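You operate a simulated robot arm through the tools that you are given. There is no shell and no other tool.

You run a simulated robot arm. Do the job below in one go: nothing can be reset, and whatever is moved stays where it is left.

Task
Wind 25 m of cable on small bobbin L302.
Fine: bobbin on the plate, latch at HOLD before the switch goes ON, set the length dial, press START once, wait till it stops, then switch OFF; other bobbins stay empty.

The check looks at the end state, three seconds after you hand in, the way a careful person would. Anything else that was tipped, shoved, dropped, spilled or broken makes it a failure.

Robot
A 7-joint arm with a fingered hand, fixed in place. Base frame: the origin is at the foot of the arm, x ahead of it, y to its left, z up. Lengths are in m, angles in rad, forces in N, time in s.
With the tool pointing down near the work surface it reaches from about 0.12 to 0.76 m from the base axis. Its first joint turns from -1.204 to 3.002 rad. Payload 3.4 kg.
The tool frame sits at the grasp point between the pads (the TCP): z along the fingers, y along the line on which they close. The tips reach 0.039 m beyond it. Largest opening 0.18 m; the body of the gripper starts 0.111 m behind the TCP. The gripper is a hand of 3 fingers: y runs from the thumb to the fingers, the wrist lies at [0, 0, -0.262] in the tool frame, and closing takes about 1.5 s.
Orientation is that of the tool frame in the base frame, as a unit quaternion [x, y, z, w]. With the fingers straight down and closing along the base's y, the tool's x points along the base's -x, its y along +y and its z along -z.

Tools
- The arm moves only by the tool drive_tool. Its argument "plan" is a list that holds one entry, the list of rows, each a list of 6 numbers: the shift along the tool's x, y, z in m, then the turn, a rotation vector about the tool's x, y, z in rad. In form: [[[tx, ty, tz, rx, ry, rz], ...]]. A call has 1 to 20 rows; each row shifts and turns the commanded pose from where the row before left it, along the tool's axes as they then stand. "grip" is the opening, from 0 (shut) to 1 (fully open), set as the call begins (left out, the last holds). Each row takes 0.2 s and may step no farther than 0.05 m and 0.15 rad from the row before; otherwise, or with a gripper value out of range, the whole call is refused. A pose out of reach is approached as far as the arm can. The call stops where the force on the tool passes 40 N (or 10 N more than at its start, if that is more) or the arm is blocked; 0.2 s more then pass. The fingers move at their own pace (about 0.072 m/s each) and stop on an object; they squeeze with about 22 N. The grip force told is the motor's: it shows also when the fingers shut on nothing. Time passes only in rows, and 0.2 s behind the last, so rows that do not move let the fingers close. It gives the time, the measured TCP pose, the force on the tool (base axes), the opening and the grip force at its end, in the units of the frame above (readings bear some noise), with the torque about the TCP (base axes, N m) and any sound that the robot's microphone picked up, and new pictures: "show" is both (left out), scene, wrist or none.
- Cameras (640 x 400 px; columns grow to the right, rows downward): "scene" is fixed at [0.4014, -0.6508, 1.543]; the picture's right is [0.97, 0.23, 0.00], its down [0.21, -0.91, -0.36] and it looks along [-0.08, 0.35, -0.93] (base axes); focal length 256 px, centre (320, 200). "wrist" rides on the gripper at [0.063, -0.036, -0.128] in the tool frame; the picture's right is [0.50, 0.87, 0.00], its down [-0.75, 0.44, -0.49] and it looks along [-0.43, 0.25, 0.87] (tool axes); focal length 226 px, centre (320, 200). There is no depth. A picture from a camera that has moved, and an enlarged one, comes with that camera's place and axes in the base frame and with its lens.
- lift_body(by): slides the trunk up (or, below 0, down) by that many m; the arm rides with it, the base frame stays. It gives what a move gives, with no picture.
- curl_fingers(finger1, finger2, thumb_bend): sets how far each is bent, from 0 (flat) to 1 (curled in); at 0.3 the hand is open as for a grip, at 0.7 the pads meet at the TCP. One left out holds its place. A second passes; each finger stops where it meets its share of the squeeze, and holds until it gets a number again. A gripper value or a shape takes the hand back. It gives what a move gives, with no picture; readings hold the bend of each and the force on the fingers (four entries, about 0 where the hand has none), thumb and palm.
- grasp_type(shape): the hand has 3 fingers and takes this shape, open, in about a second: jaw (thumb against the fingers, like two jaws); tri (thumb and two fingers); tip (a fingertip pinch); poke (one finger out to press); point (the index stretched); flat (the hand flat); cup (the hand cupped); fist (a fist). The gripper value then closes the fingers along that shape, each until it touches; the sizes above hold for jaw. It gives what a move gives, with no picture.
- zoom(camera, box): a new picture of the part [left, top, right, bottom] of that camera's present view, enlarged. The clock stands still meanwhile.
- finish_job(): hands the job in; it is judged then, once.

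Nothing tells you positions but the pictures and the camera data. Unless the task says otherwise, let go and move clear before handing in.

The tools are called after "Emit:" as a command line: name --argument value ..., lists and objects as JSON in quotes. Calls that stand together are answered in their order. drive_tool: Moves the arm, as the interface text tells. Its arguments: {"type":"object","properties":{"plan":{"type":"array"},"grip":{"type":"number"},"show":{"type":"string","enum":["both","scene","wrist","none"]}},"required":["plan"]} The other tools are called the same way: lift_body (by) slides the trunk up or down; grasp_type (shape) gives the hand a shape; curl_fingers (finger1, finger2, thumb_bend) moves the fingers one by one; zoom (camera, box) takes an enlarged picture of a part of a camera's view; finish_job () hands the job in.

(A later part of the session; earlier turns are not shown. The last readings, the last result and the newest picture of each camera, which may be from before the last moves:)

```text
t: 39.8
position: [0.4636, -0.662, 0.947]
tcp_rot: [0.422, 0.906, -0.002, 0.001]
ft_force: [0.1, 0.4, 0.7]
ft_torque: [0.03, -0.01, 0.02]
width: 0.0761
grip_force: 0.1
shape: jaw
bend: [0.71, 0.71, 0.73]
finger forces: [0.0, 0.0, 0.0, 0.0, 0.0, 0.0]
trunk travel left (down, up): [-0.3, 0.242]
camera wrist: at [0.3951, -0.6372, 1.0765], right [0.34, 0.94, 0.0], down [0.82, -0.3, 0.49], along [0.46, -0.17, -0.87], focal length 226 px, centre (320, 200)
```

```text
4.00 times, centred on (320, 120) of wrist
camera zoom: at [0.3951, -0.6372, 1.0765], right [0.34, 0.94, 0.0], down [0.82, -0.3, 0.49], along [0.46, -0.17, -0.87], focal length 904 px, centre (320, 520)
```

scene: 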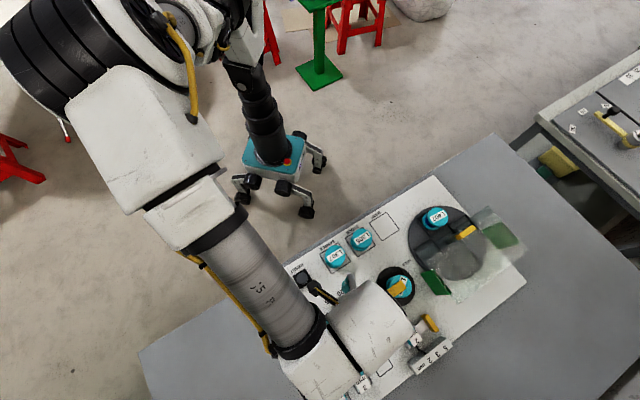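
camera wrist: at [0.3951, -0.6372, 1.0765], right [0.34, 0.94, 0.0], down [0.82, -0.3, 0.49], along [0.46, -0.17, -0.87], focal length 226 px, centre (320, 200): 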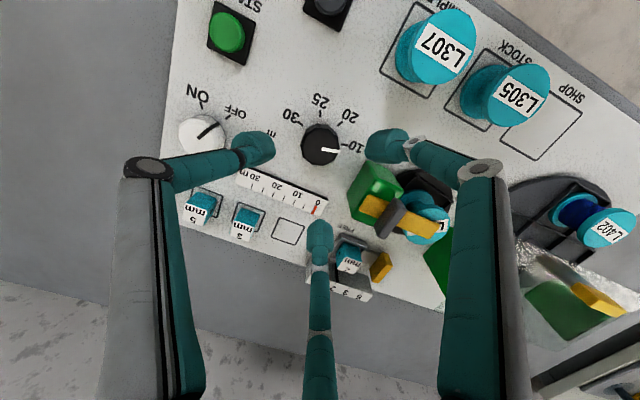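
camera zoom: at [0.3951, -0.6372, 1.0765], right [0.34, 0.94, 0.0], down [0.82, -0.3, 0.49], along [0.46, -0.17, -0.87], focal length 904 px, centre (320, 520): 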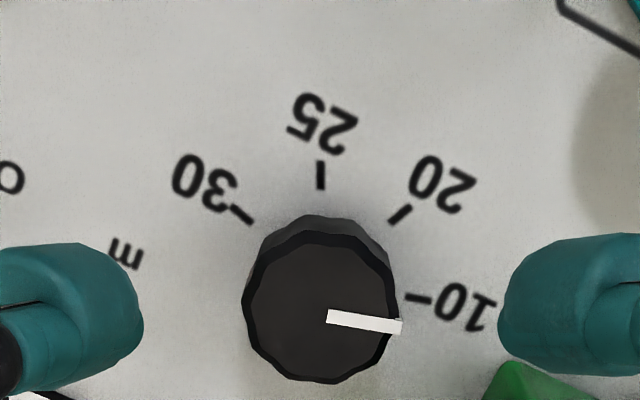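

The dial is centred at (0.469, -0.664) with its top at about 0.808. The ticks sit every 50°, so going from 10 to 25 takes 100° counter-clockwise. I'll centre the tool and descend.

Emit:
drive_tool --plan '[[[-0.0053, 0.0033, 0, 0, 0, 0], [0, 0, 0.035, 0, 0, 0], [0, 0, 0.035, 0, 0, 0], [0, 0, 0.03, 0, 0, 0], [0, 0, 0.01, 0, 0, 0], [0, 0, 0, 0, 0, 0]]]' --show "wrist"

Emit:
zoom --camera "wrist" --box '[220, 110, 420, 235]'

```text
t: 41.2
position: [0.4695, -0.665, 0.8381]
tcp_rot: [0.422, 0.906, -0.002, 0.001]
ft_force: [0.3, 0.2, -0.3]
ft_torque: [0.01, 0.0, 0.0]
width: 0.0762
grip_force: 0.0
shape: jaw
bend: [0.71, 0.71, 0.73]
finger forces: [0.0, 0.0, 0.0, 0.0, 0.0, 0.0]
trunk travel left (down, up): [-0.3, 0.242]
camera wrist: at [0.4006, -0.6392, 0.9664], right [0.34, 0.94, 0.0], down [0.82, -0.29, 0.49], along [0.46, -0.17, -0.87], focal length 226 px, centre (320, 200)
```

wrist: 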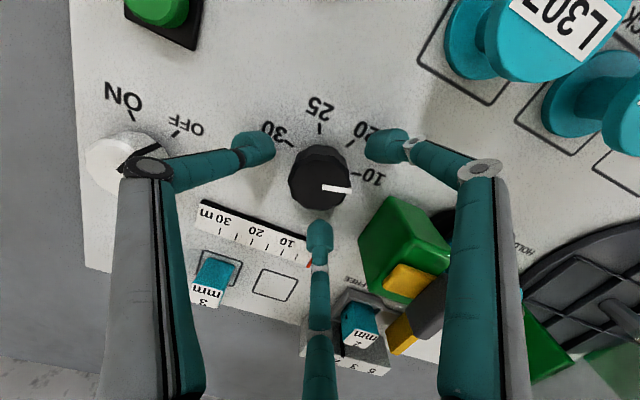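

```text
3.20 times, centred on (320, 172) of wrist
camera zoom: at [0.4006, -0.6392, 0.9664], right [0.34, 0.94, 0.0], down [0.82, -0.29, 0.49], along [0.46, -0.17, -0.87], focal length 723 px, centre (320, 288)
```

zoom: 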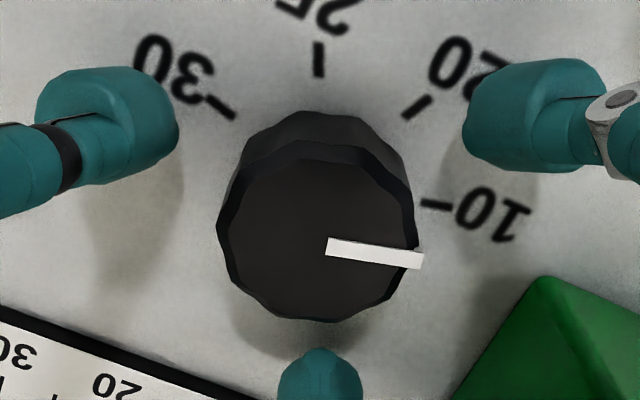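

Centred within about 1 mm. I'll lower the rest of the way and close on the dial.

Emit:
drive_tool --plan '[[[-0.0009, 0.0005, 0.006, 0, 0, 0], [0, 0, 0.006, 0, 0, 0], [0, 0, 0, 0, 0, 0]]]' --show "none"

Emit:
drive_tool --plan '[[[0, 0, 0, 0, 0, 0], [0, 0, 0, 0, 0, 0], [0, 0, 0, 0, 0, 0], [0, 0, 0, 0, 0, 0], [0, 0, 0, 0, 0, 0], [0, 0, 0, 0, 0, 0]]]' --grip 0.1 --show "wrist"

Emit:
zoom --camera "wrist" --box '[220, 110, 420, 235]'

```text
t: 42.0
position: [0.4693, -0.6638, 0.8262]
tcp_rot: [0.422, 0.907, -0.001, 0.001]
ft_force: [0.0, -0.4, 0.6]
ft_torque: [-0.03, -0.03, 0.02]
width: 0.0762
grip_force: 0.0
shape: jaw
bend: [0.71, 0.71, 0.73]
finger forces: [0.1, 0.0, 0.1, 0.0, 0.1, 0.0]
trunk travel left (down, up): [-0.3, 0.242]
```

```text
t: 43.4
position: [0.4689, -0.6651, 0.8258]
tcp_rot: [0.422, 0.907, -0.001, 0.001]
ft_force: [1.9, -2.5, -3.8]
ft_torque: [-0.07, -0.07, 0.04]
width: 0.038
grip_force: 21.7
shape: jaw
bend: [0.72, 0.72, 0.74]
finger forces: [26.9, 25.6, 0.0, 0.0, 22.1, 0.1]
trunk travel left (down, up): [-0.3, 0.242]
camera wrist: at [0.4021, -0.6401, 0.9545], right [0.34, 0.94, 0.0], down [0.82, -0.29, 0.49], along [0.46, -0.17, -0.87], focal length 226 px, centre (320, 200)
```

wrist: 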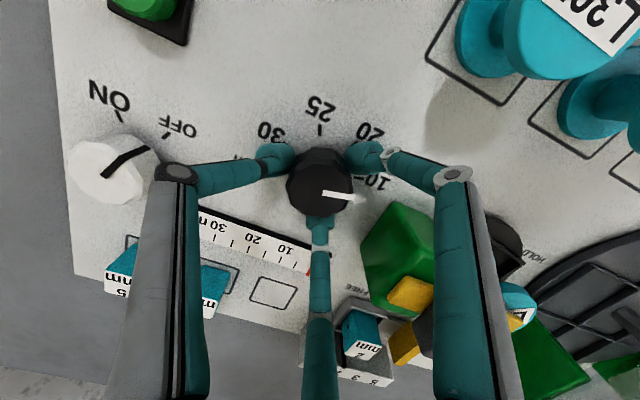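

```text
3.20 times, centred on (320, 172) of wrist
camera zoom: at [0.4021, -0.6401, 0.9545], right [0.34, 0.94, 0.0], down [0.82, -0.29, 0.49], along [0.46, -0.17, -0.87], focal length 723 px, centre (320, 288)
```

zoom: 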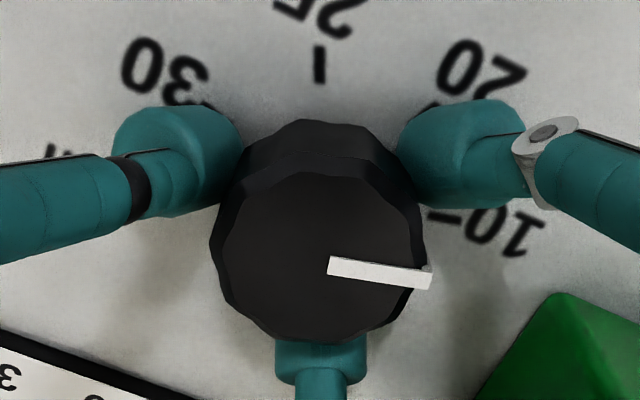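

The dial is gripped. I'll turn counter-clockwise 50° first and check that it follows.

Emit:
drive_tool --plan '[[[0, 0, 0, 0, 0, -0.1247], [0, 0, 0, 0, 0, -0.1247], [0, 0, 0, 0, 0, -0.1247], [0, 0, 0, 0, 0, -0.1247], [0, 0, 0, 0, 0, -0.1247], [0, 0, 0, 0, 0, -0.1247], [0, 0, 0, 0, 0, -0.1247], [0, 0, 0, 0, 0, 0]]]' --show "wrist"

Emit:
zoom --camera "wrist" --box '[220, 110, 420, 235]'

```text
t: 45.2
position: [0.4691, -0.6648, 0.825]
tcp_rot: [-0.001, 1.0, -0.001, -0.001]
ft_force: [-7.9, 8.7, -8.0]
ft_torque: [0.44, 0.21, -0.25]
width: 0.0348
grip_force: 22.5
shape: jaw
bend: [0.72, 0.72, 0.74]
finger forces: [35.5, 40.3, 0.1, 0.0, 17.5, 0.1]
trunk travel left (down, up): [-0.3, 0.242]
camera wrist: at [0.4074, -0.7009, 0.9548], right [-0.5, 0.86, 0.0], down [0.75, 0.44, 0.49], along [0.42, 0.25, -0.87], focal length 226 px, centre (320, 200)
```

wrist: 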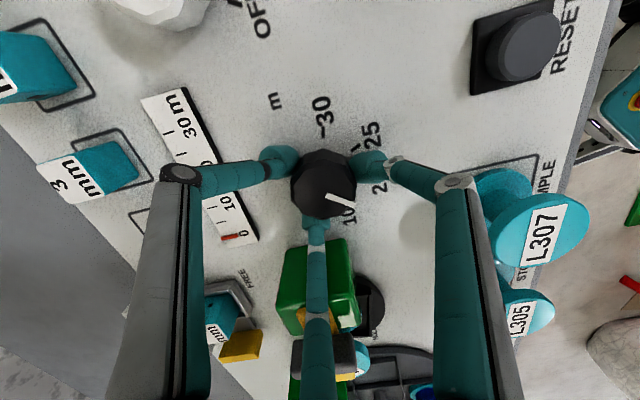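

```text
3.20 times, centred on (320, 172) of wrist
camera zoom: at [0.4074, -0.7009, 0.9548], right [-0.5, 0.86, 0.0], down [0.75, 0.44, 0.49], along [0.42, 0.25, -0.87], focal length 723 px, centre (320, 288)
```

zoom: 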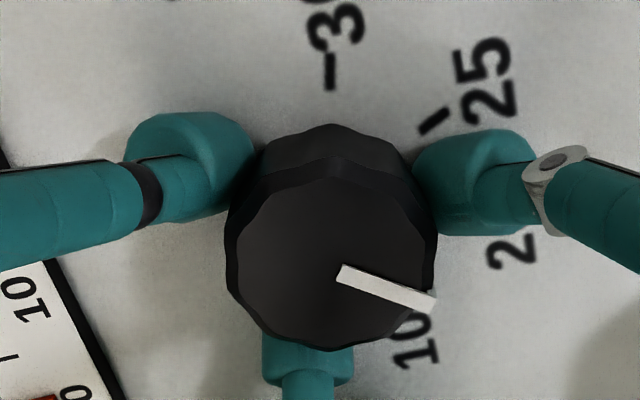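

The dial follows with some slip and now points to about 99°, just short of 20. I'll keep turning toward 25.

Emit:
drive_tool --plan '[[[0, 0, 0, 0, 0, -0.1247], [0, 0, 0, 0, 0, -0.1247], [0, 0, 0, 0, 0, -0.1247], [0, 0, 0, 0, 0, -0.1247], [0, 0, 0, 0, 0, -0.1247], [0, 0, 0, 0, 0, -0.1247], [0, 0, 0, 0, 0, 0]]]' --show "wrist"

Emit:
zoom --camera "wrist" --box '[220, 110, 420, 235]'

```text
t: 46.8
position: [0.4702, -0.6646, 0.8256]
tcp_rot: [-0.366, 0.931, -0.002, -0.001]
ft_force: [-7.5, 8.2, -5.6]
ft_torque: [0.43, 0.15, -0.27]
width: 0.0336
grip_force: 22.0
shape: jaw
bend: [0.72, 0.72, 0.75]
finger forces: [30.4, 55.3, 0.0, 0.1, 17.9, 0.0]
trunk travel left (down, up): [-0.3, 0.242]
camera wrist: at [0.449, -0.7336, 0.9545], right [-0.96, 0.29, 0.0], down [0.25, 0.83, 0.49], along [0.14, 0.47, -0.87], focal length 226 px, centre (320, 200)
```

wrist: 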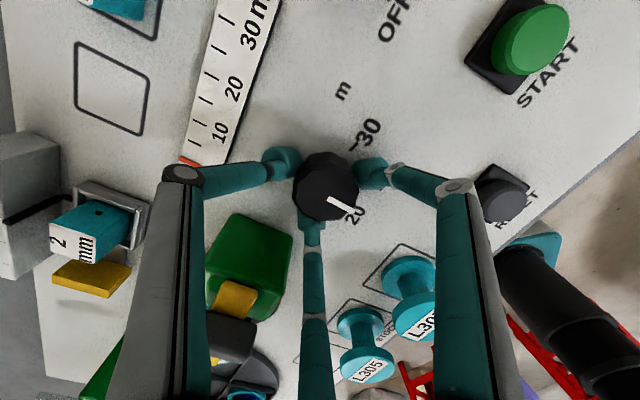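

```text
3.20 times, centred on (320, 172) of wrist
camera zoom: at [0.449, -0.7336, 0.9545], right [-0.96, 0.29, 0.0], down [0.25, 0.83, 0.49], along [0.14, 0.47, -0.87], focal length 723 px, centre (320, 288)
```

zoom: 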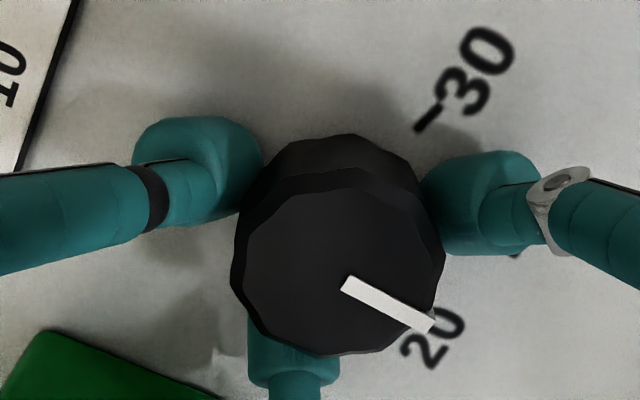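

The dial slipped somewhat in the grip and points to about 134°, between 20 and 25. I'll open, turn the hand back, and regrip for the rest.

Emit:
drive_tool --plan '[[[0, 0, 0, 0, 0, 0], [0, 0, 0, 0, 0, 0], [0, 0, 0, 0, 0, 0], [0, 0, -0.012, 0, 0, 0], [0, 0, -0.02, 0, 0, 0], [0, 0, 0, 0, 0, 0.14], [0, 0, 0, 0, 0, 0.14], [0, 0, 0, 0, 0, 0.14], [0, 0, 0, 0, 0, 0.14], [0, 0, 0, 0, 0, 0.14], [0, 0, 0, 0, 0, 0.14], [0, 0, 0, 0, 0, 0.14], [0, 0, 0, 0, 0, 0]]]' --grip 0.42 --show "wrist"

Emit:
zoom --camera "wrist" --box '[220, 90, 420, 215]'

```text
t: 49.6
position: [0.4725, -0.669, 0.8543]
tcp_rot: [0.118, 0.993, -0.002, 0.001]
ft_force: [-0.2, -1.3, 0.1]
ft_torque: [-0.02, 0.01, -0.01]
width: 0.075
grip_force: 0.0
shape: jaw
bend: [0.72, 0.72, 0.74]
finger forces: [0.0, 0.0, 0.0, 0.0, 0.0, 0.0]
trunk travel left (down, up): [-0.3, 0.242]
camera wrist: at [0.4026, -0.6896, 0.9834], right [-0.29, 0.96, 0.0], down [0.83, 0.25, 0.49], along [0.47, 0.14, -0.87], focal length 226 px, centre (320, 200)
```

wrist: 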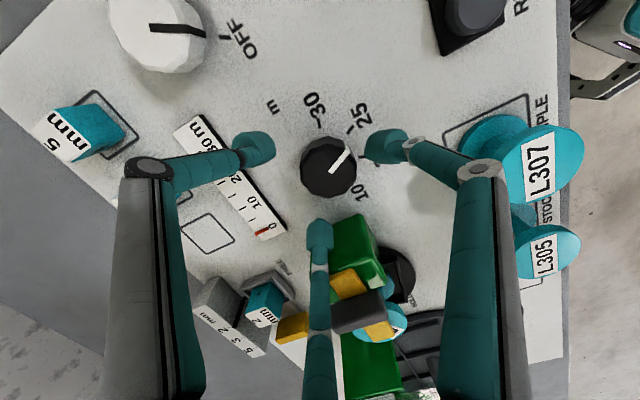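

```text
3.20 times, centred on (320, 152) of wrist
camera zoom: at [0.4026, -0.6896, 0.9834], right [-0.29, 0.96, 0.0], down [0.83, 0.25, 0.49], along [0.47, 0.14, -0.87], focal length 723 px, centre (320, 352)
```

zoom: 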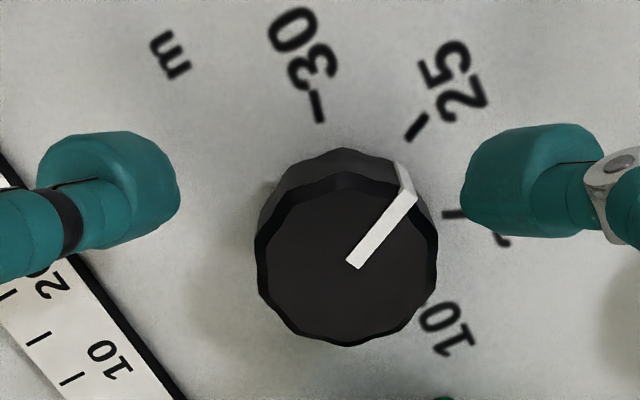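

On release the dial snapped to its detent and the pointer now reads 25. Next is the ON/OFF knob near (0.41, -0.788), so I'll rise and test the reach there.

Emit:
drive_tool --plan '[[[0, 0, -0.035, 0, 0, 0], [0, 0, -0.035, 0, 0, 0], [0, 0, -0.03, 0, 0, 0], [0.0082, -0.0325, 0, 0, 0, 0], [0.0082, -0.0325, 0, 0, 0, 0], [0.0082, -0.0325, 0, 0, 0, 0], [0.0082, -0.0325, 0, 0, 0, 0], [0, 0, 0, 0, 0, 0]]]' --show "both"

Emit:
zoom --camera "wrist" --box '[220, 60, 420, 185]'

Emit:
zoom --camera "scene" --box '[315, 280, 395, 330]'

```text
t: 51.4
position: [0.4088, -0.7856, 0.9596]
tcp_rot: [0.114, 0.993, -0.001, 0.0]
ft_force: [0.8, 0.1, -0.1]
ft_torque: [-0.03, -0.03, -0.02]
width: 0.0755
grip_force: 0.1
shape: jaw
bend: [0.72, 0.72, 0.74]
finger forces: [0.1, 0.0, 0.0, 0.1, 0.0, 0.0]
trunk travel left (down, up): [-0.3, 0.242]
camera wrist: at [0.3397, -0.8054, 1.088], right [-0.29, 0.96, 0.0], down [0.83, 0.25, 0.49], along [0.47, 0.14, -0.87], focal length 226 px, centre (320, 200)
```

scene: 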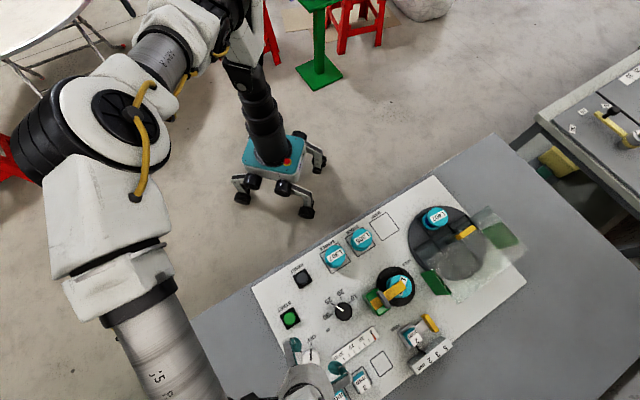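
wrist: 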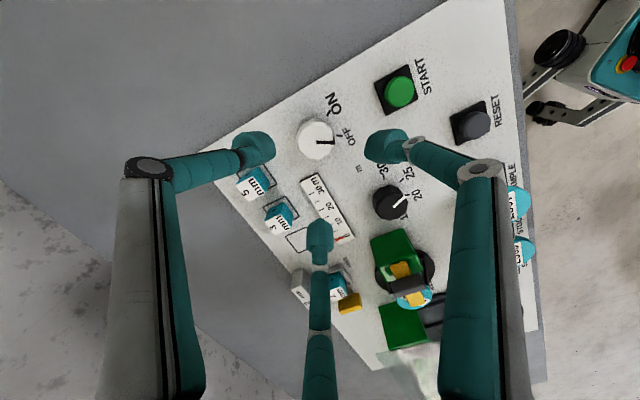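

```text
3.20 times, centred on (320, 122) of wrist
camera zoom: at [0.3397, -0.8054, 1.088], right [-0.29, 0.96, 0.0], down [0.83, 0.25, 0.49], along [0.47, 0.14, -0.87], focal length 723 px, centre (320, 448)
```

zoom: 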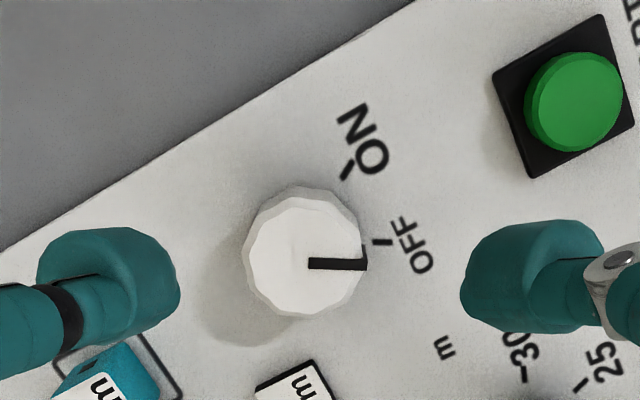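

```text
8.00 times, centred on (355, 305) of scene
camera zoom: at [0.4014, -0.6508, 1.543], right [0.97, 0.23, 0.0], down [0.21, -0.91, -0.36], along [-0.08, 0.35, -0.93], focal length 2049 px, centre (40, -640)
```

zoom: 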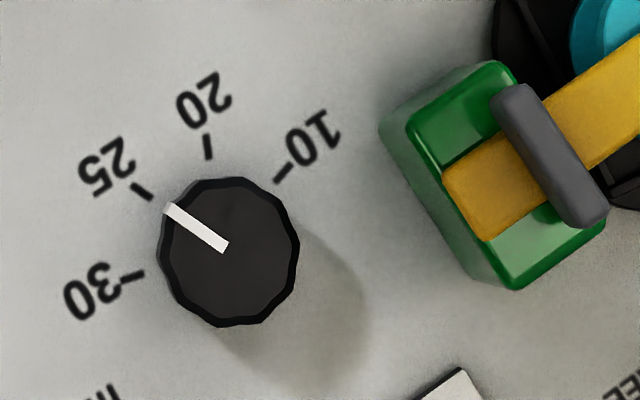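

The dial reads 25 and the latch lies across the bobbin. The knob is at about (0.411, -0.790) and within reach, so I'll centre over it and descend.

Emit:
drive_tool --plan '[[[-0.0031, -0.0054, 0, 0, 0, 0], [0, 0, 0.035, 0, 0, 0], [0, 0, 0.035, 0, 0, 0], [0, 0, 0.02, 0, 0, 0], [0, 0, 0, 0, 0, 0]]]' --show "wrist"

Emit:
zoom --camera "wrist" --box '[220, 90, 420, 215]'

```text
t: 52.6
position: [0.4097, -0.7891, 0.8674]
tcp_rot: [0.115, 0.993, -0.002, 0.0]
ft_force: [0.1, 0.5, 0.3]
ft_torque: [-0.03, -0.08, 0.0]
width: 0.0752
grip_force: 0.1
shape: jaw
bend: [0.72, 0.72, 0.74]
finger forces: [0.1, 0.1, 0.0, 0.0, 0.1, 0.0]
trunk travel left (down, up): [-0.3, 0.242]
camera wrist: at [0.3399, -0.8105, 0.9977], right [-0.29, 0.96, 0.0], down [0.83, 0.25, 0.49], along [0.47, 0.14, -0.87], focal length 226 px, centre (320, 200)
```

wrist: 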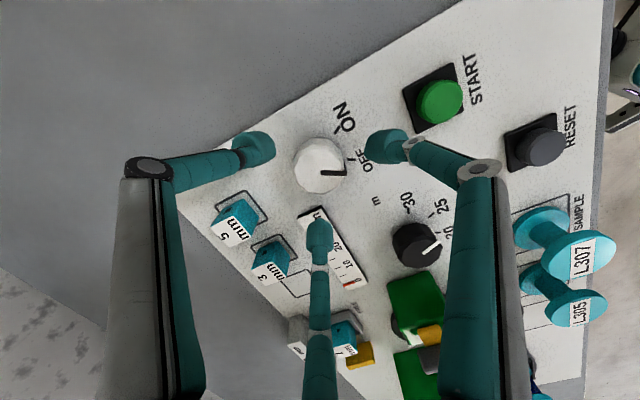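

```text
3.20 times, centred on (320, 152) of wrist
camera zoom: at [0.3399, -0.8105, 0.9977], right [-0.29, 0.96, 0.0], down [0.83, 0.25, 0.49], along [0.47, 0.14, -0.87], focal length 723 px, centre (320, 352)
```

zoom: 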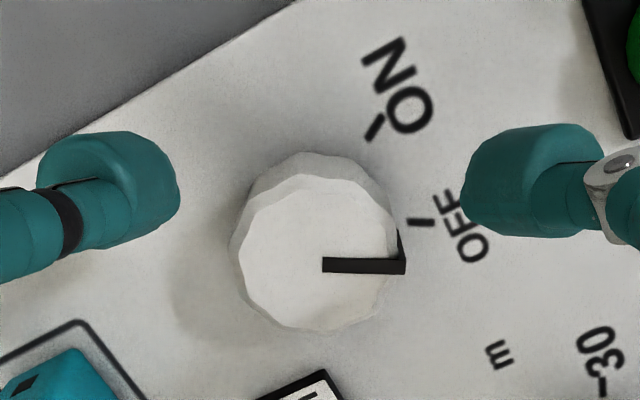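

Centred within about 2 mm. I'll lower around the knob and close.

Emit:
drive_tool --plan '[[[-0.0015, 0.0003, 0.015, 0, 0, 0], [0, 0, 0.012, 0, 0, 0], [0, 0, 0.008, 0, 0, 0], [0, 0, 0, 0, 0, 0]]]' --show "none"

Emit:
drive_tool --plan '[[[0, 0, 0, 0, 0, 0], [0, 0, 0, 0, 0, 0], [0, 0, 0, 0, 0, 0], [0, 0, 0, 0, 0, 0], [0, 0, 0, 0, 0, 0], [0, 0, 0, 0, 0, 0]]]' --grip 0.05 --show "wrist"

Emit:
zoom --camera "wrist" --box '[220, 110, 420, 235]'

```text
t: 53.6
position: [0.4123, -0.7914, 0.8334]
tcp_rot: [0.115, 0.993, -0.002, 0.0]
ft_force: [-0.9, -0.4, 0.0]
ft_torque: [0.02, 0.02, -0.03]
width: 0.0753
grip_force: 0.1
shape: jaw
bend: [0.72, 0.72, 0.74]
finger forces: [0.0, 0.1, 0.1, 0.1, 0.0, 0.0]
trunk travel left (down, up): [-0.3, 0.242]
```

```text
t: 55.0
position: [0.4127, -0.7919, 0.8325]
tcp_rot: [0.115, 0.993, -0.002, 0.0]
ft_force: [1.5, -1.0, -1.5]
ft_torque: [-0.04, 0.0, 0.08]
width: 0.0381
grip_force: 21.9
shape: jaw
bend: [0.72, 0.72, 0.74]
finger forces: [20.1, 19.7, 0.0, 0.0, 20.0, 0.0]
trunk travel left (down, up): [-0.3, 0.242]
camera wrist: at [0.3433, -0.8116, 0.9618], right [-0.29, 0.96, 0.0], down [0.83, 0.25, 0.49], along [0.47, 0.14, -0.87], focal length 226 px, centre (320, 200)
```

wrist: 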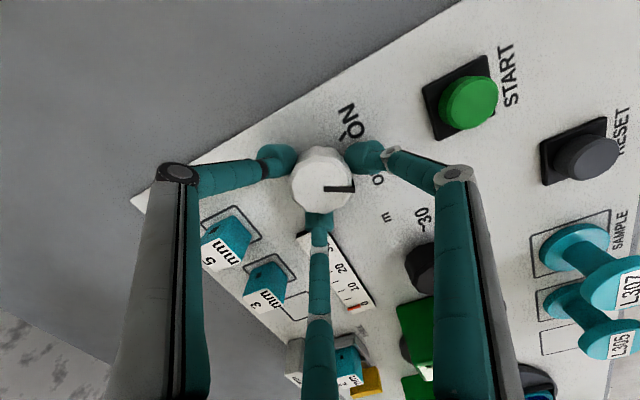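

```text
3.20 times, centred on (320, 172) of wrist
camera zoom: at [0.3433, -0.8116, 0.9618], right [-0.29, 0.96, 0.0], down [0.83, 0.25, 0.49], along [0.47, 0.14, -0.87], focal length 723 px, centre (320, 288)
```

zoom: 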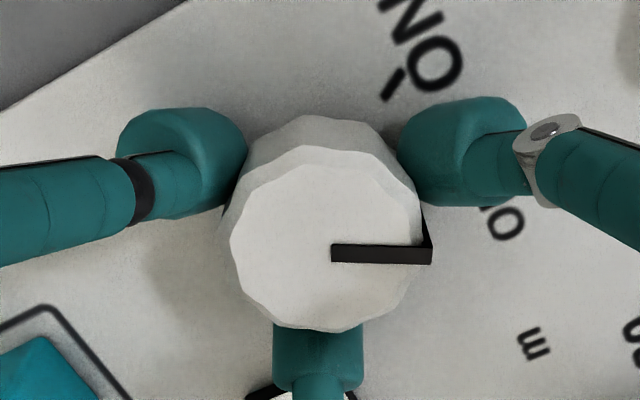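

The knob is gripped evenly. Bobbin, latch and dial are all set, so I'll turn the switch counter-clockwise to ON.

Emit:
drive_tool --plan '[[[0, 0, 0, 0, 0, -0.12], [0, 0, 0, 0, 0, -0.12], [0, 0, 0, 0, 0, -0.12], [0, 0, 0, 0, 0, -0.12], [0, 0, 0, 0, 0, -0.12], [0, 0, 0, 0, 0, -0.12], [0, 0, 0, 0, 0, -0.12], [0, 0, 0, 0, 0, 0]]]' --show "wrist"

Emit:
zoom --camera "wrist" --box '[220, 110, 420, 235]'

```text
t: 56.8
position: [0.4134, -0.7918, 0.8326]
tcp_rot: [-0.302, 0.953, -0.001, -0.001]
ft_force: [-3.2, 4.3, -3.0]
ft_torque: [0.16, 0.08, -0.04]
width: 0.0373
grip_force: 21.8
shape: jaw
bend: [0.72, 0.72, 0.75]
finger forces: [22.9, 22.3, 0.1, 0.0, 18.7, 0.1]
trunk travel left (down, up): [-0.3, 0.242]
camera wrist: at [0.382, -0.8558, 0.9621], right [-0.91, 0.42, 0.0], down [0.37, 0.79, 0.49], along [0.21, 0.44, -0.87], focal length 226 px, centre (320, 200)
```

wrist: 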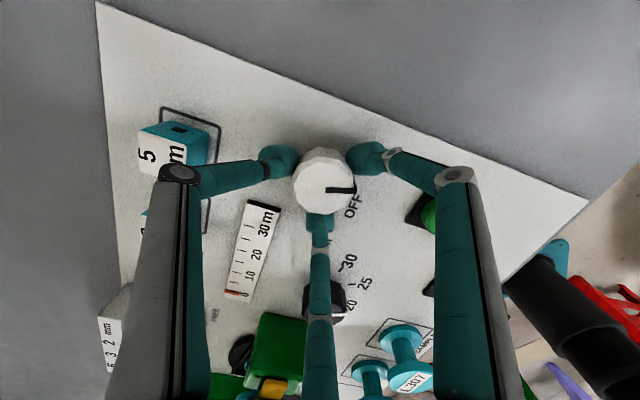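

```text
3.20 times, centred on (320, 172) of wrist
camera zoom: at [0.382, -0.8558, 0.9621], right [-0.91, 0.42, 0.0], down [0.37, 0.79, 0.49], along [0.21, 0.44, -0.87], focal length 723 px, centre (320, 288)
```

zoom: 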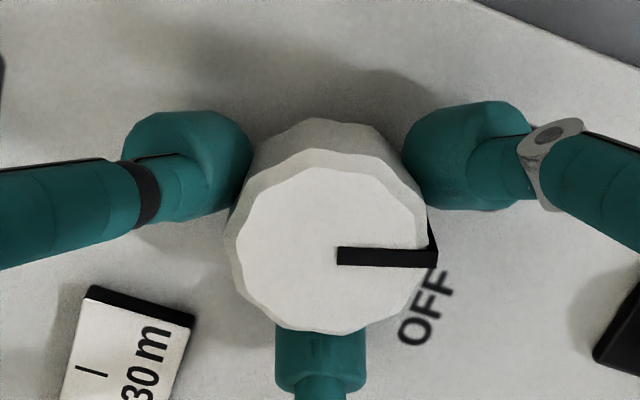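

The knob follows well and is at about 152°, with ON near 165°. I'll finish the turn.

Emit:
drive_tool --plan '[[[0, 0, 0, 0, 0, -0.1], [0, 0, 0, 0, 0, -0.1], [0, 0, 0, 0, 0, -0.06], [0, 0, 0, 0, 0, 0]]]' --show "wrist"

Emit:
zoom --camera "wrist" --box '[220, 110, 420, 235]'

```text
t: 57.8
position: [0.4122, -0.7914, 0.8325]
tcp_rot: [-0.422, 0.907, -0.001, -0.001]
ft_force: [-4.0, 5.0, -3.7]
ft_torque: [0.24, 0.13, -0.08]
width: 0.0368
grip_force: 22.2
shape: jaw
bend: [0.72, 0.72, 0.75]
finger forces: [21.7, 23.8, 0.0, 0.0, 17.8, 0.0]
trunk travel left (down, up): [-0.3, 0.242]
camera wrist: at [0.3997, -0.8618, 0.9622], right [-0.98, 0.17, 0.0], down [0.15, 0.86, 0.49], along [0.09, 0.48, -0.87], focal length 226 px, centre (320, 200)
```

wrist: 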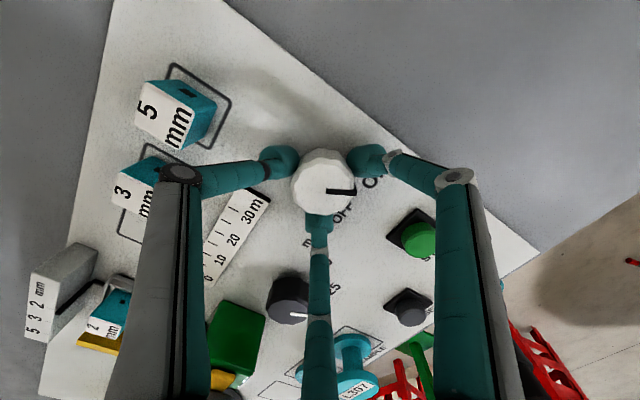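

```text
3.20 times, centred on (320, 172) of wrist
camera zoom: at [0.3997, -0.8618, 0.9622], right [-0.98, 0.17, 0.0], down [0.15, 0.86, 0.49], along [0.09, 0.48, -0.87], focal length 723 px, centre (320, 288)
```

zoom: 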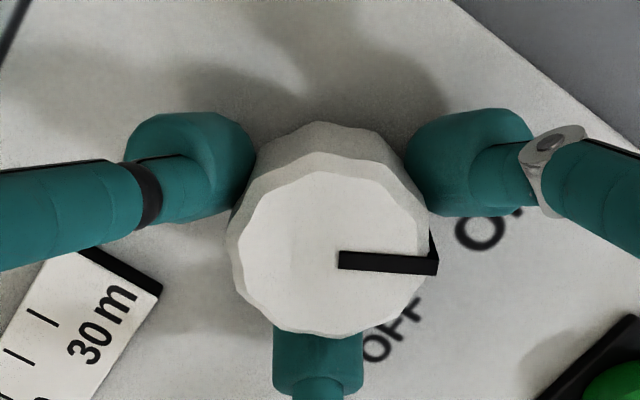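

The pointer is at about 165°, on the ON tick. I'll release, rise and check.

Emit:
drive_tool --plan '[[[0, 0, 0, 0, 0, 0], [0, 0, 0, 0, 0, 0], [0, 0, 0, 0, 0, 0], [0, 0, -0.02, 0, 0, 0], [0, 0, -0.04, 0, 0, 0], [0, 0, -0.04, 0, 0, 0], [0, 0, 0, 0, 0, 0]]]' --grip 0.42 --show "both"

Emit:
zoom --camera "wrist" --box '[220, 60, 460, 210]'

```text
t: 59.4
position: [0.4116, -0.793, 0.934]
tcp_rot: [-0.423, 0.906, -0.002, -0.001]
ft_force: [1.1, -0.1, -0.1]
ft_torque: [0.02, 0.01, -0.02]
width: 0.0752
grip_force: 0.0
shape: jaw
bend: [0.72, 0.72, 0.74]
finger forces: [0.0, 0.1, 0.1, 0.0, 0.0, 0.0]
trunk travel left (down, up): [-0.3, 0.242]
camera wrist: at [0.4, -0.8626, 1.0629], right [-0.98, 0.18, 0.0], down [0.15, 0.86, 0.49], along [0.09, 0.48, -0.87], focal length 226 px, centre (320, 200)
```

scene: 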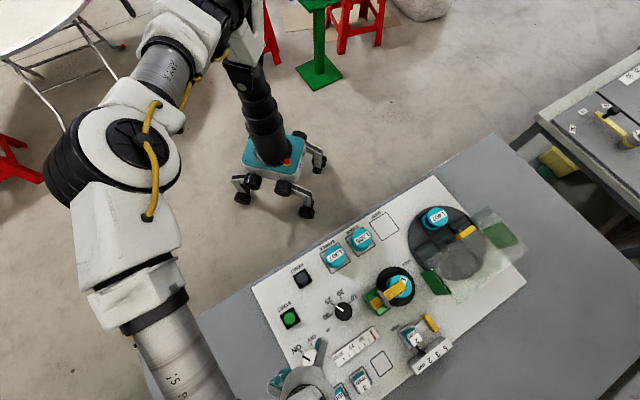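
wrist: 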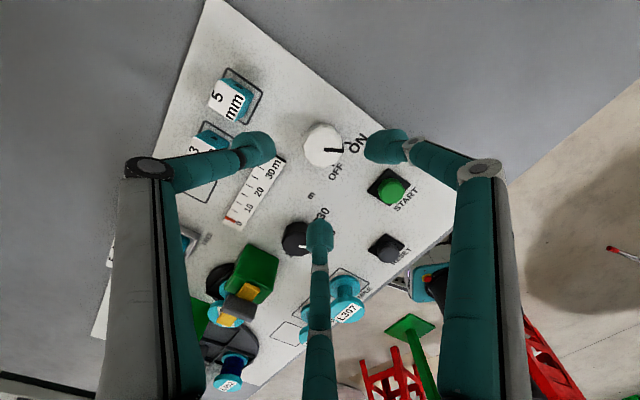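

```text
2.67 times, centred on (340, 135) of wrist
camera zoom: at [0.4, -0.8626, 1.0629], right [-0.98, 0.18, 0.0], down [0.15, 0.86, 0.49], along [0.09, 0.48, -0.87], focal length 603 px, centre (267, 373)
```

zoom: 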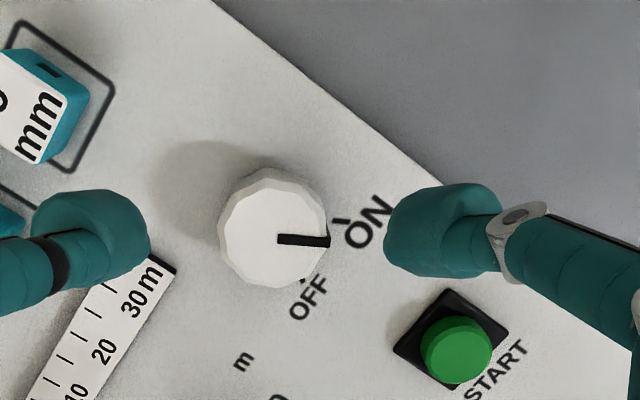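

The switch now reads ON, with its pointer on the ON tick. Next I'll close the fingers into a single tip and move above START to centre on it.

Emit:
drive_tool --plan '[[[-0.0033, 0.037, 0, 0, 0, 0], [-0.0033, 0.037, 0, 0, 0, 0], [-0.0034, 0.037, 0, 0, 0, 0], [0, 0, 0, 0, 0, 0], [0, 0, 0, 0, 0, 0], [0, 0, 0, 0, 0, 0], [0, 0, 0, 0, 0, 0]]]' --grip 0.0 --show "both"

Emit:
zoom --camera "wrist" --box '[220, 90, 420, 215]'

Emit:
zoom --camera "scene" --box '[260, 290, 360, 370]'

```text
t: 61.0
position: [0.3351, -0.7094, 0.9347]
tcp_rot: [-0.422, 0.907, -0.003, -0.001]
ft_force: [-0.3, -0.2, 0.6]
ft_torque: [0.03, 0.0, 0.01]
width: 0.0
grip_force: 22.5
shape: jaw
bend: [0.66, 0.66, 0.66]
finger forces: [0.1, 0.1, 0.1, 0.1, 0.0, 0.0]
trunk travel left (down, up): [-0.3, 0.242]
camera wrist: at [0.3223, -0.7798, 1.0637], right [-0.98, 0.18, 0.0], down [0.15, 0.86, 0.49], along [0.09, 0.48, -0.87], focal length 226 px, centre (320, 200)
```

scene: 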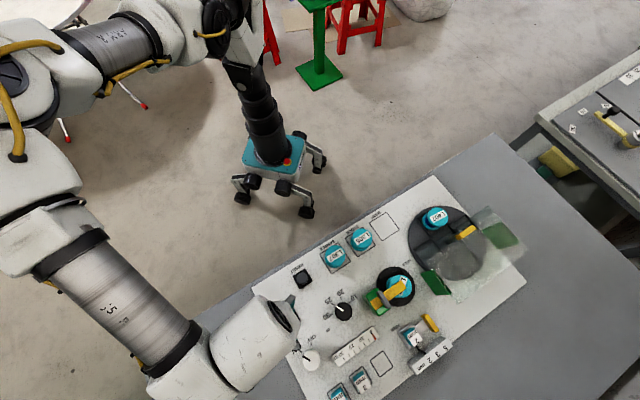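
wrist: 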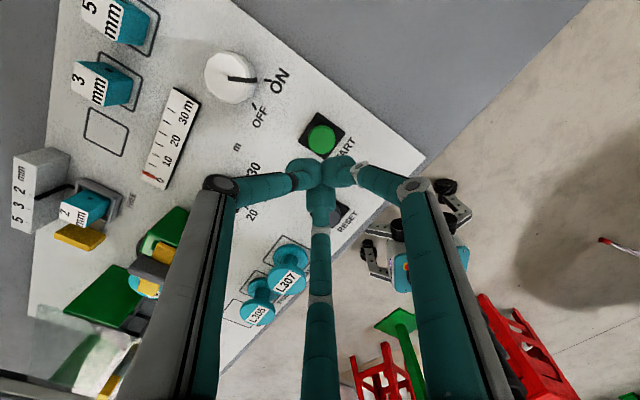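

```text
3.20 times, centred on (320, 152) of wrist
camera zoom: at [0.3223, -0.7798, 1.0637], right [-0.98, 0.18, 0.0], down [0.15, 0.86, 0.49], along [0.09, 0.48, -0.87], focal length 723 px, centre (320, 352)
```

zoom: 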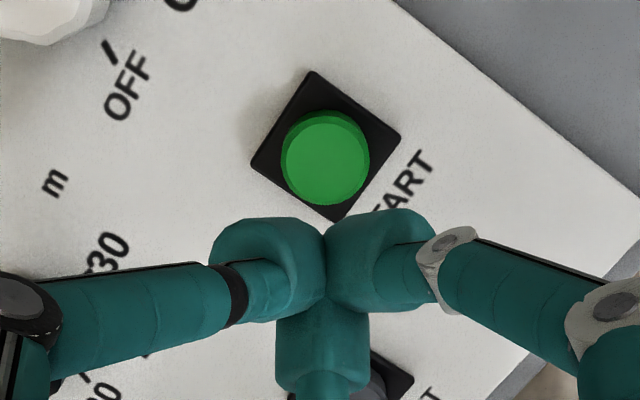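

```text
5.00 times, centred on (310, 330) of scene
camera zoom: at [0.4014, -0.6508, 1.543], right [0.97, 0.23, 0.0], down [0.21, -0.91, -0.36], along [-0.08, 0.35, -0.93], focal length 1280 px, centre (370, -450)
```

zoom: 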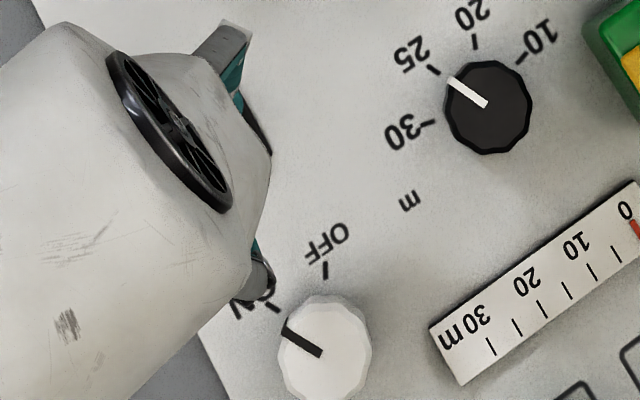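

The button is directly under the closed fingertips. I'll descend close to it.

Emit:
drive_tool --plan '[[[0.002, 0.0015, 0, 0, 0, 0], [0, 0, 0.035, 0, 0, 0], [0, 0, 0.035, 0, 0, 0], [0, 0, 0.02, 0, 0, 0], [0, 0, 0, 0, 0, 0]]]' --show "wrist"

Emit:
zoom --camera "wrist" --box '[220, 110, 420, 235]'

```text
t: 62.2
position: [0.3317, -0.7098, 0.8428]
tcp_rot: [-0.423, 0.906, -0.003, -0.001]
ft_force: [-0.2, -0.6, 3.0]
ft_torque: [-0.02, -0.01, -0.03]
width: 0.0001
grip_force: 22.2
shape: jaw
bend: [0.66, 0.66, 0.66]
finger forces: [0.0, 0.0, 0.0, 0.0, 0.0, 0.1]
trunk travel left (down, up): [-0.3, 0.242]
heard: click
camera wrist: at [0.3193, -0.7803, 0.9723], right [-0.98, 0.18, 0.0], down [0.15, 0.86, 0.49], along [0.09, 0.48, -0.87], focal length 226 px, centre (320, 200)
```

wrist: 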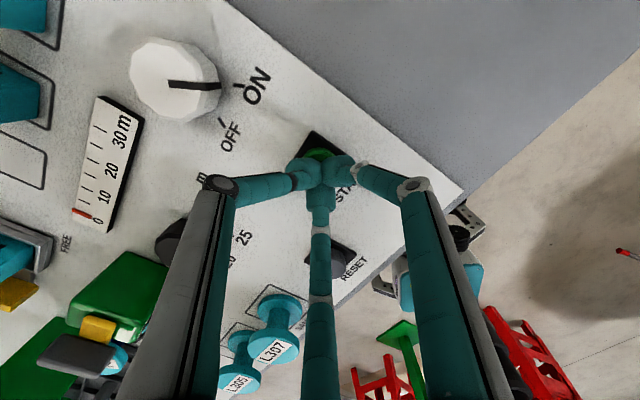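

```text
3.20 times, centred on (320, 172) of wrist
camera zoom: at [0.3193, -0.7803, 0.9723], right [-0.98, 0.18, 0.0], down [0.15, 0.86, 0.49], along [0.09, 0.48, -0.87], focal length 723 px, centre (320, 288)
```

zoom: 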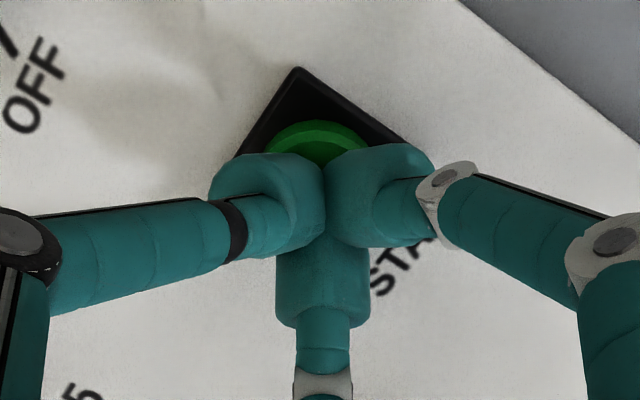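

I heard a click with 3 N on the tool, so START has been pressed once. I'll rise straight off the button and watch the gauge.

Emit:
drive_tool --plan '[[[0, 0, -0.04, 0, 0, 0], [0, 0, -0.05, 0, 0, 0], [0, 0, 0, 0, 0, 0]]]' --show "both"

Emit:
zoom --camera "scene" --box '[320, 260, 440, 380]'

Emit:
zoom --camera "wrist" --box '[60, 40, 260, 165]'

```text
t: 63.0
position: [0.3353, -0.7114, 0.9326]
tcp_rot: [-0.422, 0.907, -0.001, -0.002]
ft_force: [0.3, 0.7, -0.8]
ft_torque: [-0.01, 0.01, -0.02]
width: 0.0001
grip_force: 22.2
shape: jaw
bend: [0.66, 0.66, 0.66]
finger forces: [0.0, 0.0, 0.0, 0.0, 0.0, 0.1]
trunk travel left (down, up): [-0.3, 0.242]
camera wrist: at [0.3231, -0.781, 1.0622], right [-0.98, 0.18, 0.0], down [0.15, 0.86, 0.49], along [0.09, 0.48, -0.87], focal length 226 px, centre (320, 200)
```

scene: 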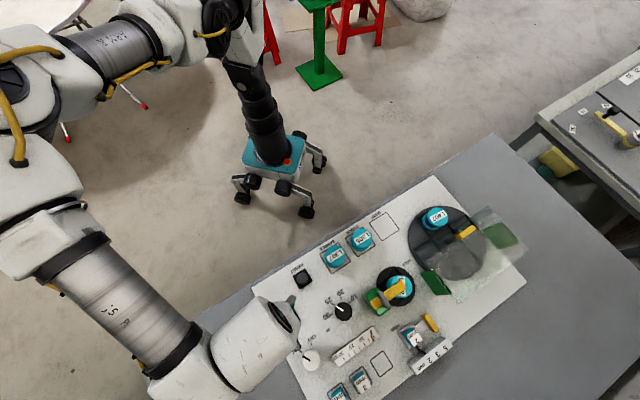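
wrist: 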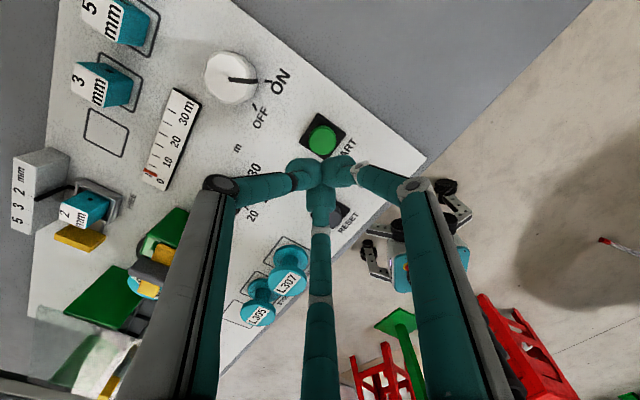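

```text
3.33 times, centred on (380, 320) of scene
camera zoom: at [0.4014, -0.6508, 1.543], right [0.97, 0.23, 0.0], down [0.21, -0.91, -0.36], along [-0.08, 0.35, -0.93], focal length 854 px, centre (120, -200)
```

zoom: 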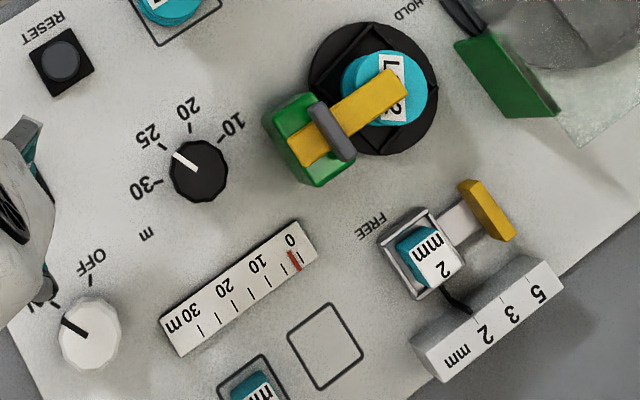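

```text
3.20 times, centred on (160, 102) of wrist
camera zoom: at [0.3231, -0.781, 1.0622], right [-0.98, 0.18, 0.0], down [0.15, 0.86, 0.49], along [0.09, 0.48, -0.87], focal length 723 px, centre (832, 512)
```

zoom: 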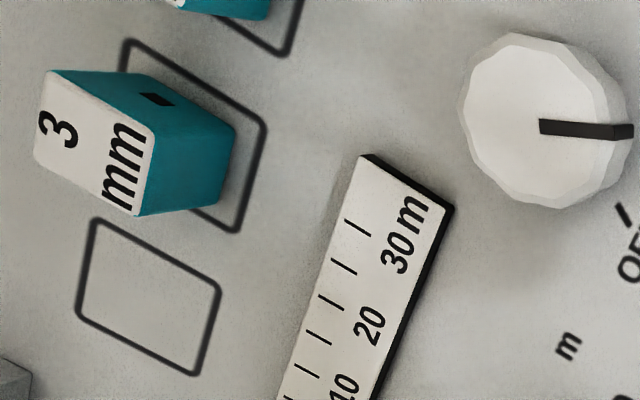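

The red marker has started to move and the bobbin's label has turned, so it is winding. I'll wait and watch.

Emit:
drive_tool --plan '[[[0, 0, 0, 0, 0, 0], [0, 0, 0, 0, 0, 0], [0, 0, 0, 0, 0, 0], [0, 0, 0, 0, 0, 0], [0, 0, 0, 0, 0, 0], [0, 0, 0, 0, 0, 0], [0, 0, 0, 0, 0, 0], [0, 0, 0, 0, 0, 0], [0, 0, 0, 0, 0, 0], [0, 0, 0, 0, 0, 0]]]' --show "none"

Emit:
zoom --camera "scene" --box '[320, 260, 440, 380]'

```text
t: 65.2
position: [0.3362, -0.7112, 0.9337]
tcp_rot: [-0.422, 0.907, -0.002, -0.001]
ft_force: [-0.6, 0.3, 0.0]
ft_torque: [0.02, 0.04, -0.03]
width: 0.0
grip_force: 22.4
shape: jaw
bend: [0.66, 0.66, 0.66]
finger forces: [0.0, 0.0, 0.0, 0.0, 0.0, 0.0]
trunk travel left (down, up): [-0.3, 0.242]
```

```text
3.33 times, centred on (380, 320) of scene
camera zoom: at [0.4014, -0.6508, 1.543], right [0.97, 0.23, 0.0], down [0.21, -0.91, -0.36], along [-0.08, 0.35, -0.93], focal length 854 px, centre (120, -200)
```

zoom: 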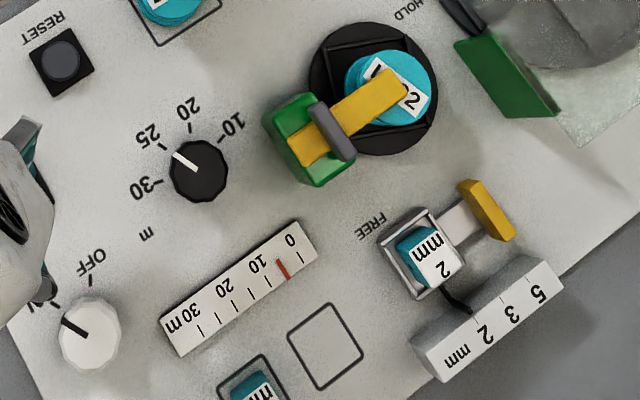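

The gauge is at about 5 m and climbing. Meanwhile I'll go back above the switch knob, staying high, and keep waiting.

Emit:
drive_tool --plan '[[[0.0039, -0.0364, 0, 0, 0, 0], [0.0039, -0.0364, 0, 0, 0, 0], [0.0038, -0.0365, 0, 0, 0, 0], [0, 0, 0, 0, 0, 0], [0, 0, 0, 0, 0, 0], [0, 0, 0, 0, 0, 0], [0, 0, 0, 0, 0, 0], [0, 0, 0, 0, 0, 0], [0, 0, 0, 0, 0, 0], [0, 0, 0, 0, 0, 0]]]' --grip 0.42 --show "wrist"

Emit:
zoom --camera "scene" --box '[320, 260, 440, 380]'

Emit:
zoom --camera "wrist" --box '[220, 60, 460, 210]'

```text
t: 67.4
position: [0.4119, -0.7935, 0.9313]
tcp_rot: [-0.422, 0.907, -0.002, -0.001]
ft_force: [0.1, 0.4, 0.5]
ft_torque: [-0.04, 0.04, -0.03]
width: 0.0754
grip_force: 0.0
shape: jaw
bend: [0.72, 0.72, 0.73]
finger forces: [0.0, 0.0, 0.0, 0.0, 0.0, 0.1]
trunk travel left (down, up): [-0.3, 0.242]
camera wrist: at [0.4, -0.864, 1.0619], right [-0.98, 0.18, 0.0], down [0.15, 0.86, 0.49], along [0.09, 0.48, -0.87], focal length 226 px, centre (320, 200)
```

wrist: 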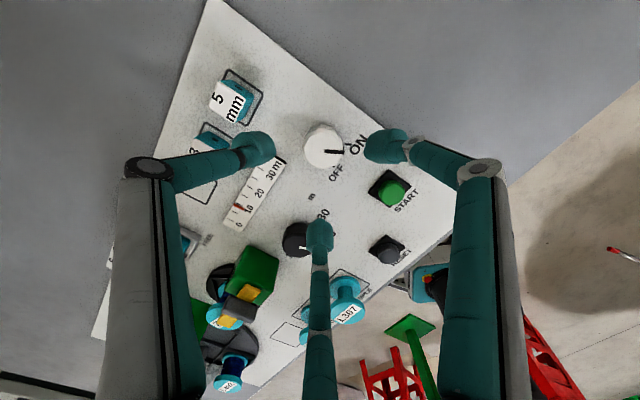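

```text
3.33 times, centred on (380, 320) of scene
camera zoom: at [0.4014, -0.6508, 1.543], right [0.97, 0.23, 0.0], down [0.21, -0.91, -0.36], along [-0.08, 0.35, -0.93], focal length 854 px, centre (120, -200)
```

zoom: 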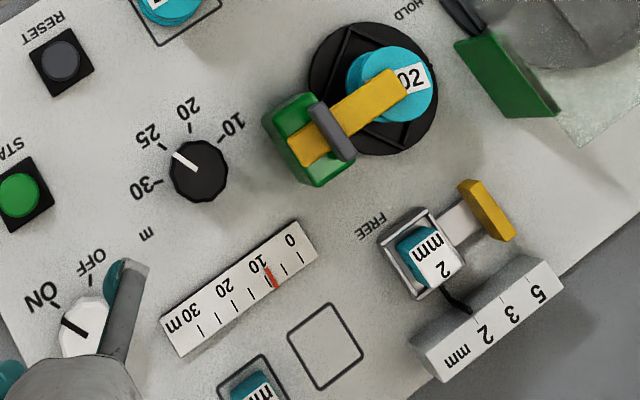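

```text
2.67 times, centred on (340, 135) of wrist
camera zoom: at [0.4, -0.864, 1.0619], right [-0.98, 0.18, 0.0], down [0.15, 0.86, 0.49], along [0.09, 0.48, -0.87], focal length 603 px, centre (267, 373)
```

zoom: 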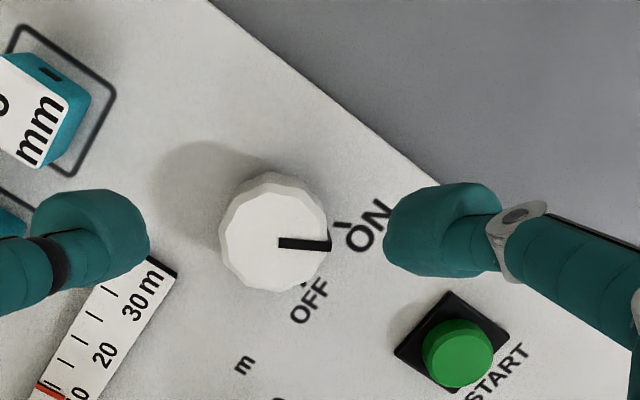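

About 9 m have been wound, so it should finish at around t=78 s. I'll keep waiting.

Emit:
drive_tool --plan '[[[0, 0, 0, 0, 0, 0], [0, 0, 0, 0, 0, 0], [0, 0, 0, 0, 0, 0], [0, 0, 0, 0, 0, 0], [0, 0, 0, 0, 0, 0], [0, 0, 0, 0, 0, 0], [0, 0, 0, 0, 0, 0], [0, 0, 0, 0, 0, 0], [0, 0, 0, 0, 0, 0], [0, 0, 0, 0, 0, 0], [0, 0, 0, 0, 0, 0], [0, 0, 0, 0, 0, 0], [0, 0, 0, 0, 0, 0], [0, 0, 0, 0, 0, 0], [0, 0, 0, 0, 0, 0], [0, 0, 0, 0, 0, 0], [0, 0, 0, 0, 0, 0], [0, 0, 0, 0, 0, 0], [0, 0, 0, 0, 0, 0], [0, 0, 0, 0, 0, 0]]]' --show "none"

Emit:
drive_tool --plan '[[[0, 0, 0, 0, 0, 0], [0, 0, 0, 0, 0, 0], [0, 0, 0, 0, 0, 0], [0, 0, 0, 0, 0, 0], [0, 0, 0, 0, 0, 0], [0, 0, 0, 0, 0, 0], [0, 0, 0, 0, 0, 0], [0, 0, 0, 0, 0, 0], [0, 0, 0, 0, 0, 0], [0, 0, 0, 0, 0, 0], [0, 0, 0, 0, 0, 0], [0, 0, 0, 0, 0, 0], [0, 0, 0, 0, 0, 0], [0, 0, 0, 0, 0, 0], [0, 0, 0, 0, 0, 0], [0, 0, 0, 0, 0, 0], [0, 0, 0, 0, 0, 0], [0, 0, 0, 0, 0, 0], [0, 0, 0, 0, 0, 0], [0, 0, 0, 0, 0, 0]]]' --show "none"

Emit:
zoom --camera "scene" --box '[320, 260, 440, 380]'

```text
t: 71.6
position: [0.4127, -0.7933, 0.9325]
tcp_rot: [-0.422, 0.907, -0.001, -0.002]
ft_force: [0.5, 0.1, -0.6]
ft_torque: [0.0, 0.04, 0.0]
width: 0.0753
grip_force: 0.1
shape: jaw
bend: [0.72, 0.72, 0.73]
finger forces: [0.1, 0.1, 0.1, 0.0, 0.0, 0.0]
trunk travel left (down, up): [-0.3, 0.242]
```

```text
t: 75.8
position: [0.4127, -0.793, 0.9328]
tcp_rot: [-0.421, 0.907, -0.002, -0.001]
ft_force: [0.1, -0.6, -0.4]
ft_torque: [-0.01, -0.02, 0.02]
width: 0.0757
grip_force: 0.1
shape: jaw
bend: [0.72, 0.72, 0.73]
finger forces: [0.0, 0.0, 0.1, 0.0, 0.1, 0.0]
trunk travel left (down, up): [-0.3, 0.242]
```

```text
3.33 times, centred on (380, 320) of scene
camera zoom: at [0.4014, -0.6508, 1.543], right [0.97, 0.23, 0.0], down [0.21, -0.91, -0.36], along [-0.08, 0.35, -0.93], focal length 854 px, centre (120, -200)
```

zoom: 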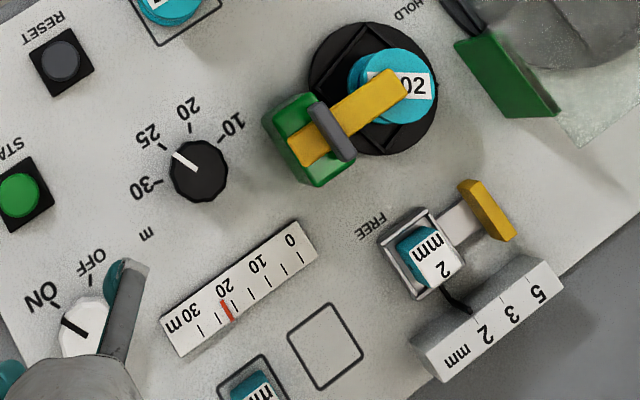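

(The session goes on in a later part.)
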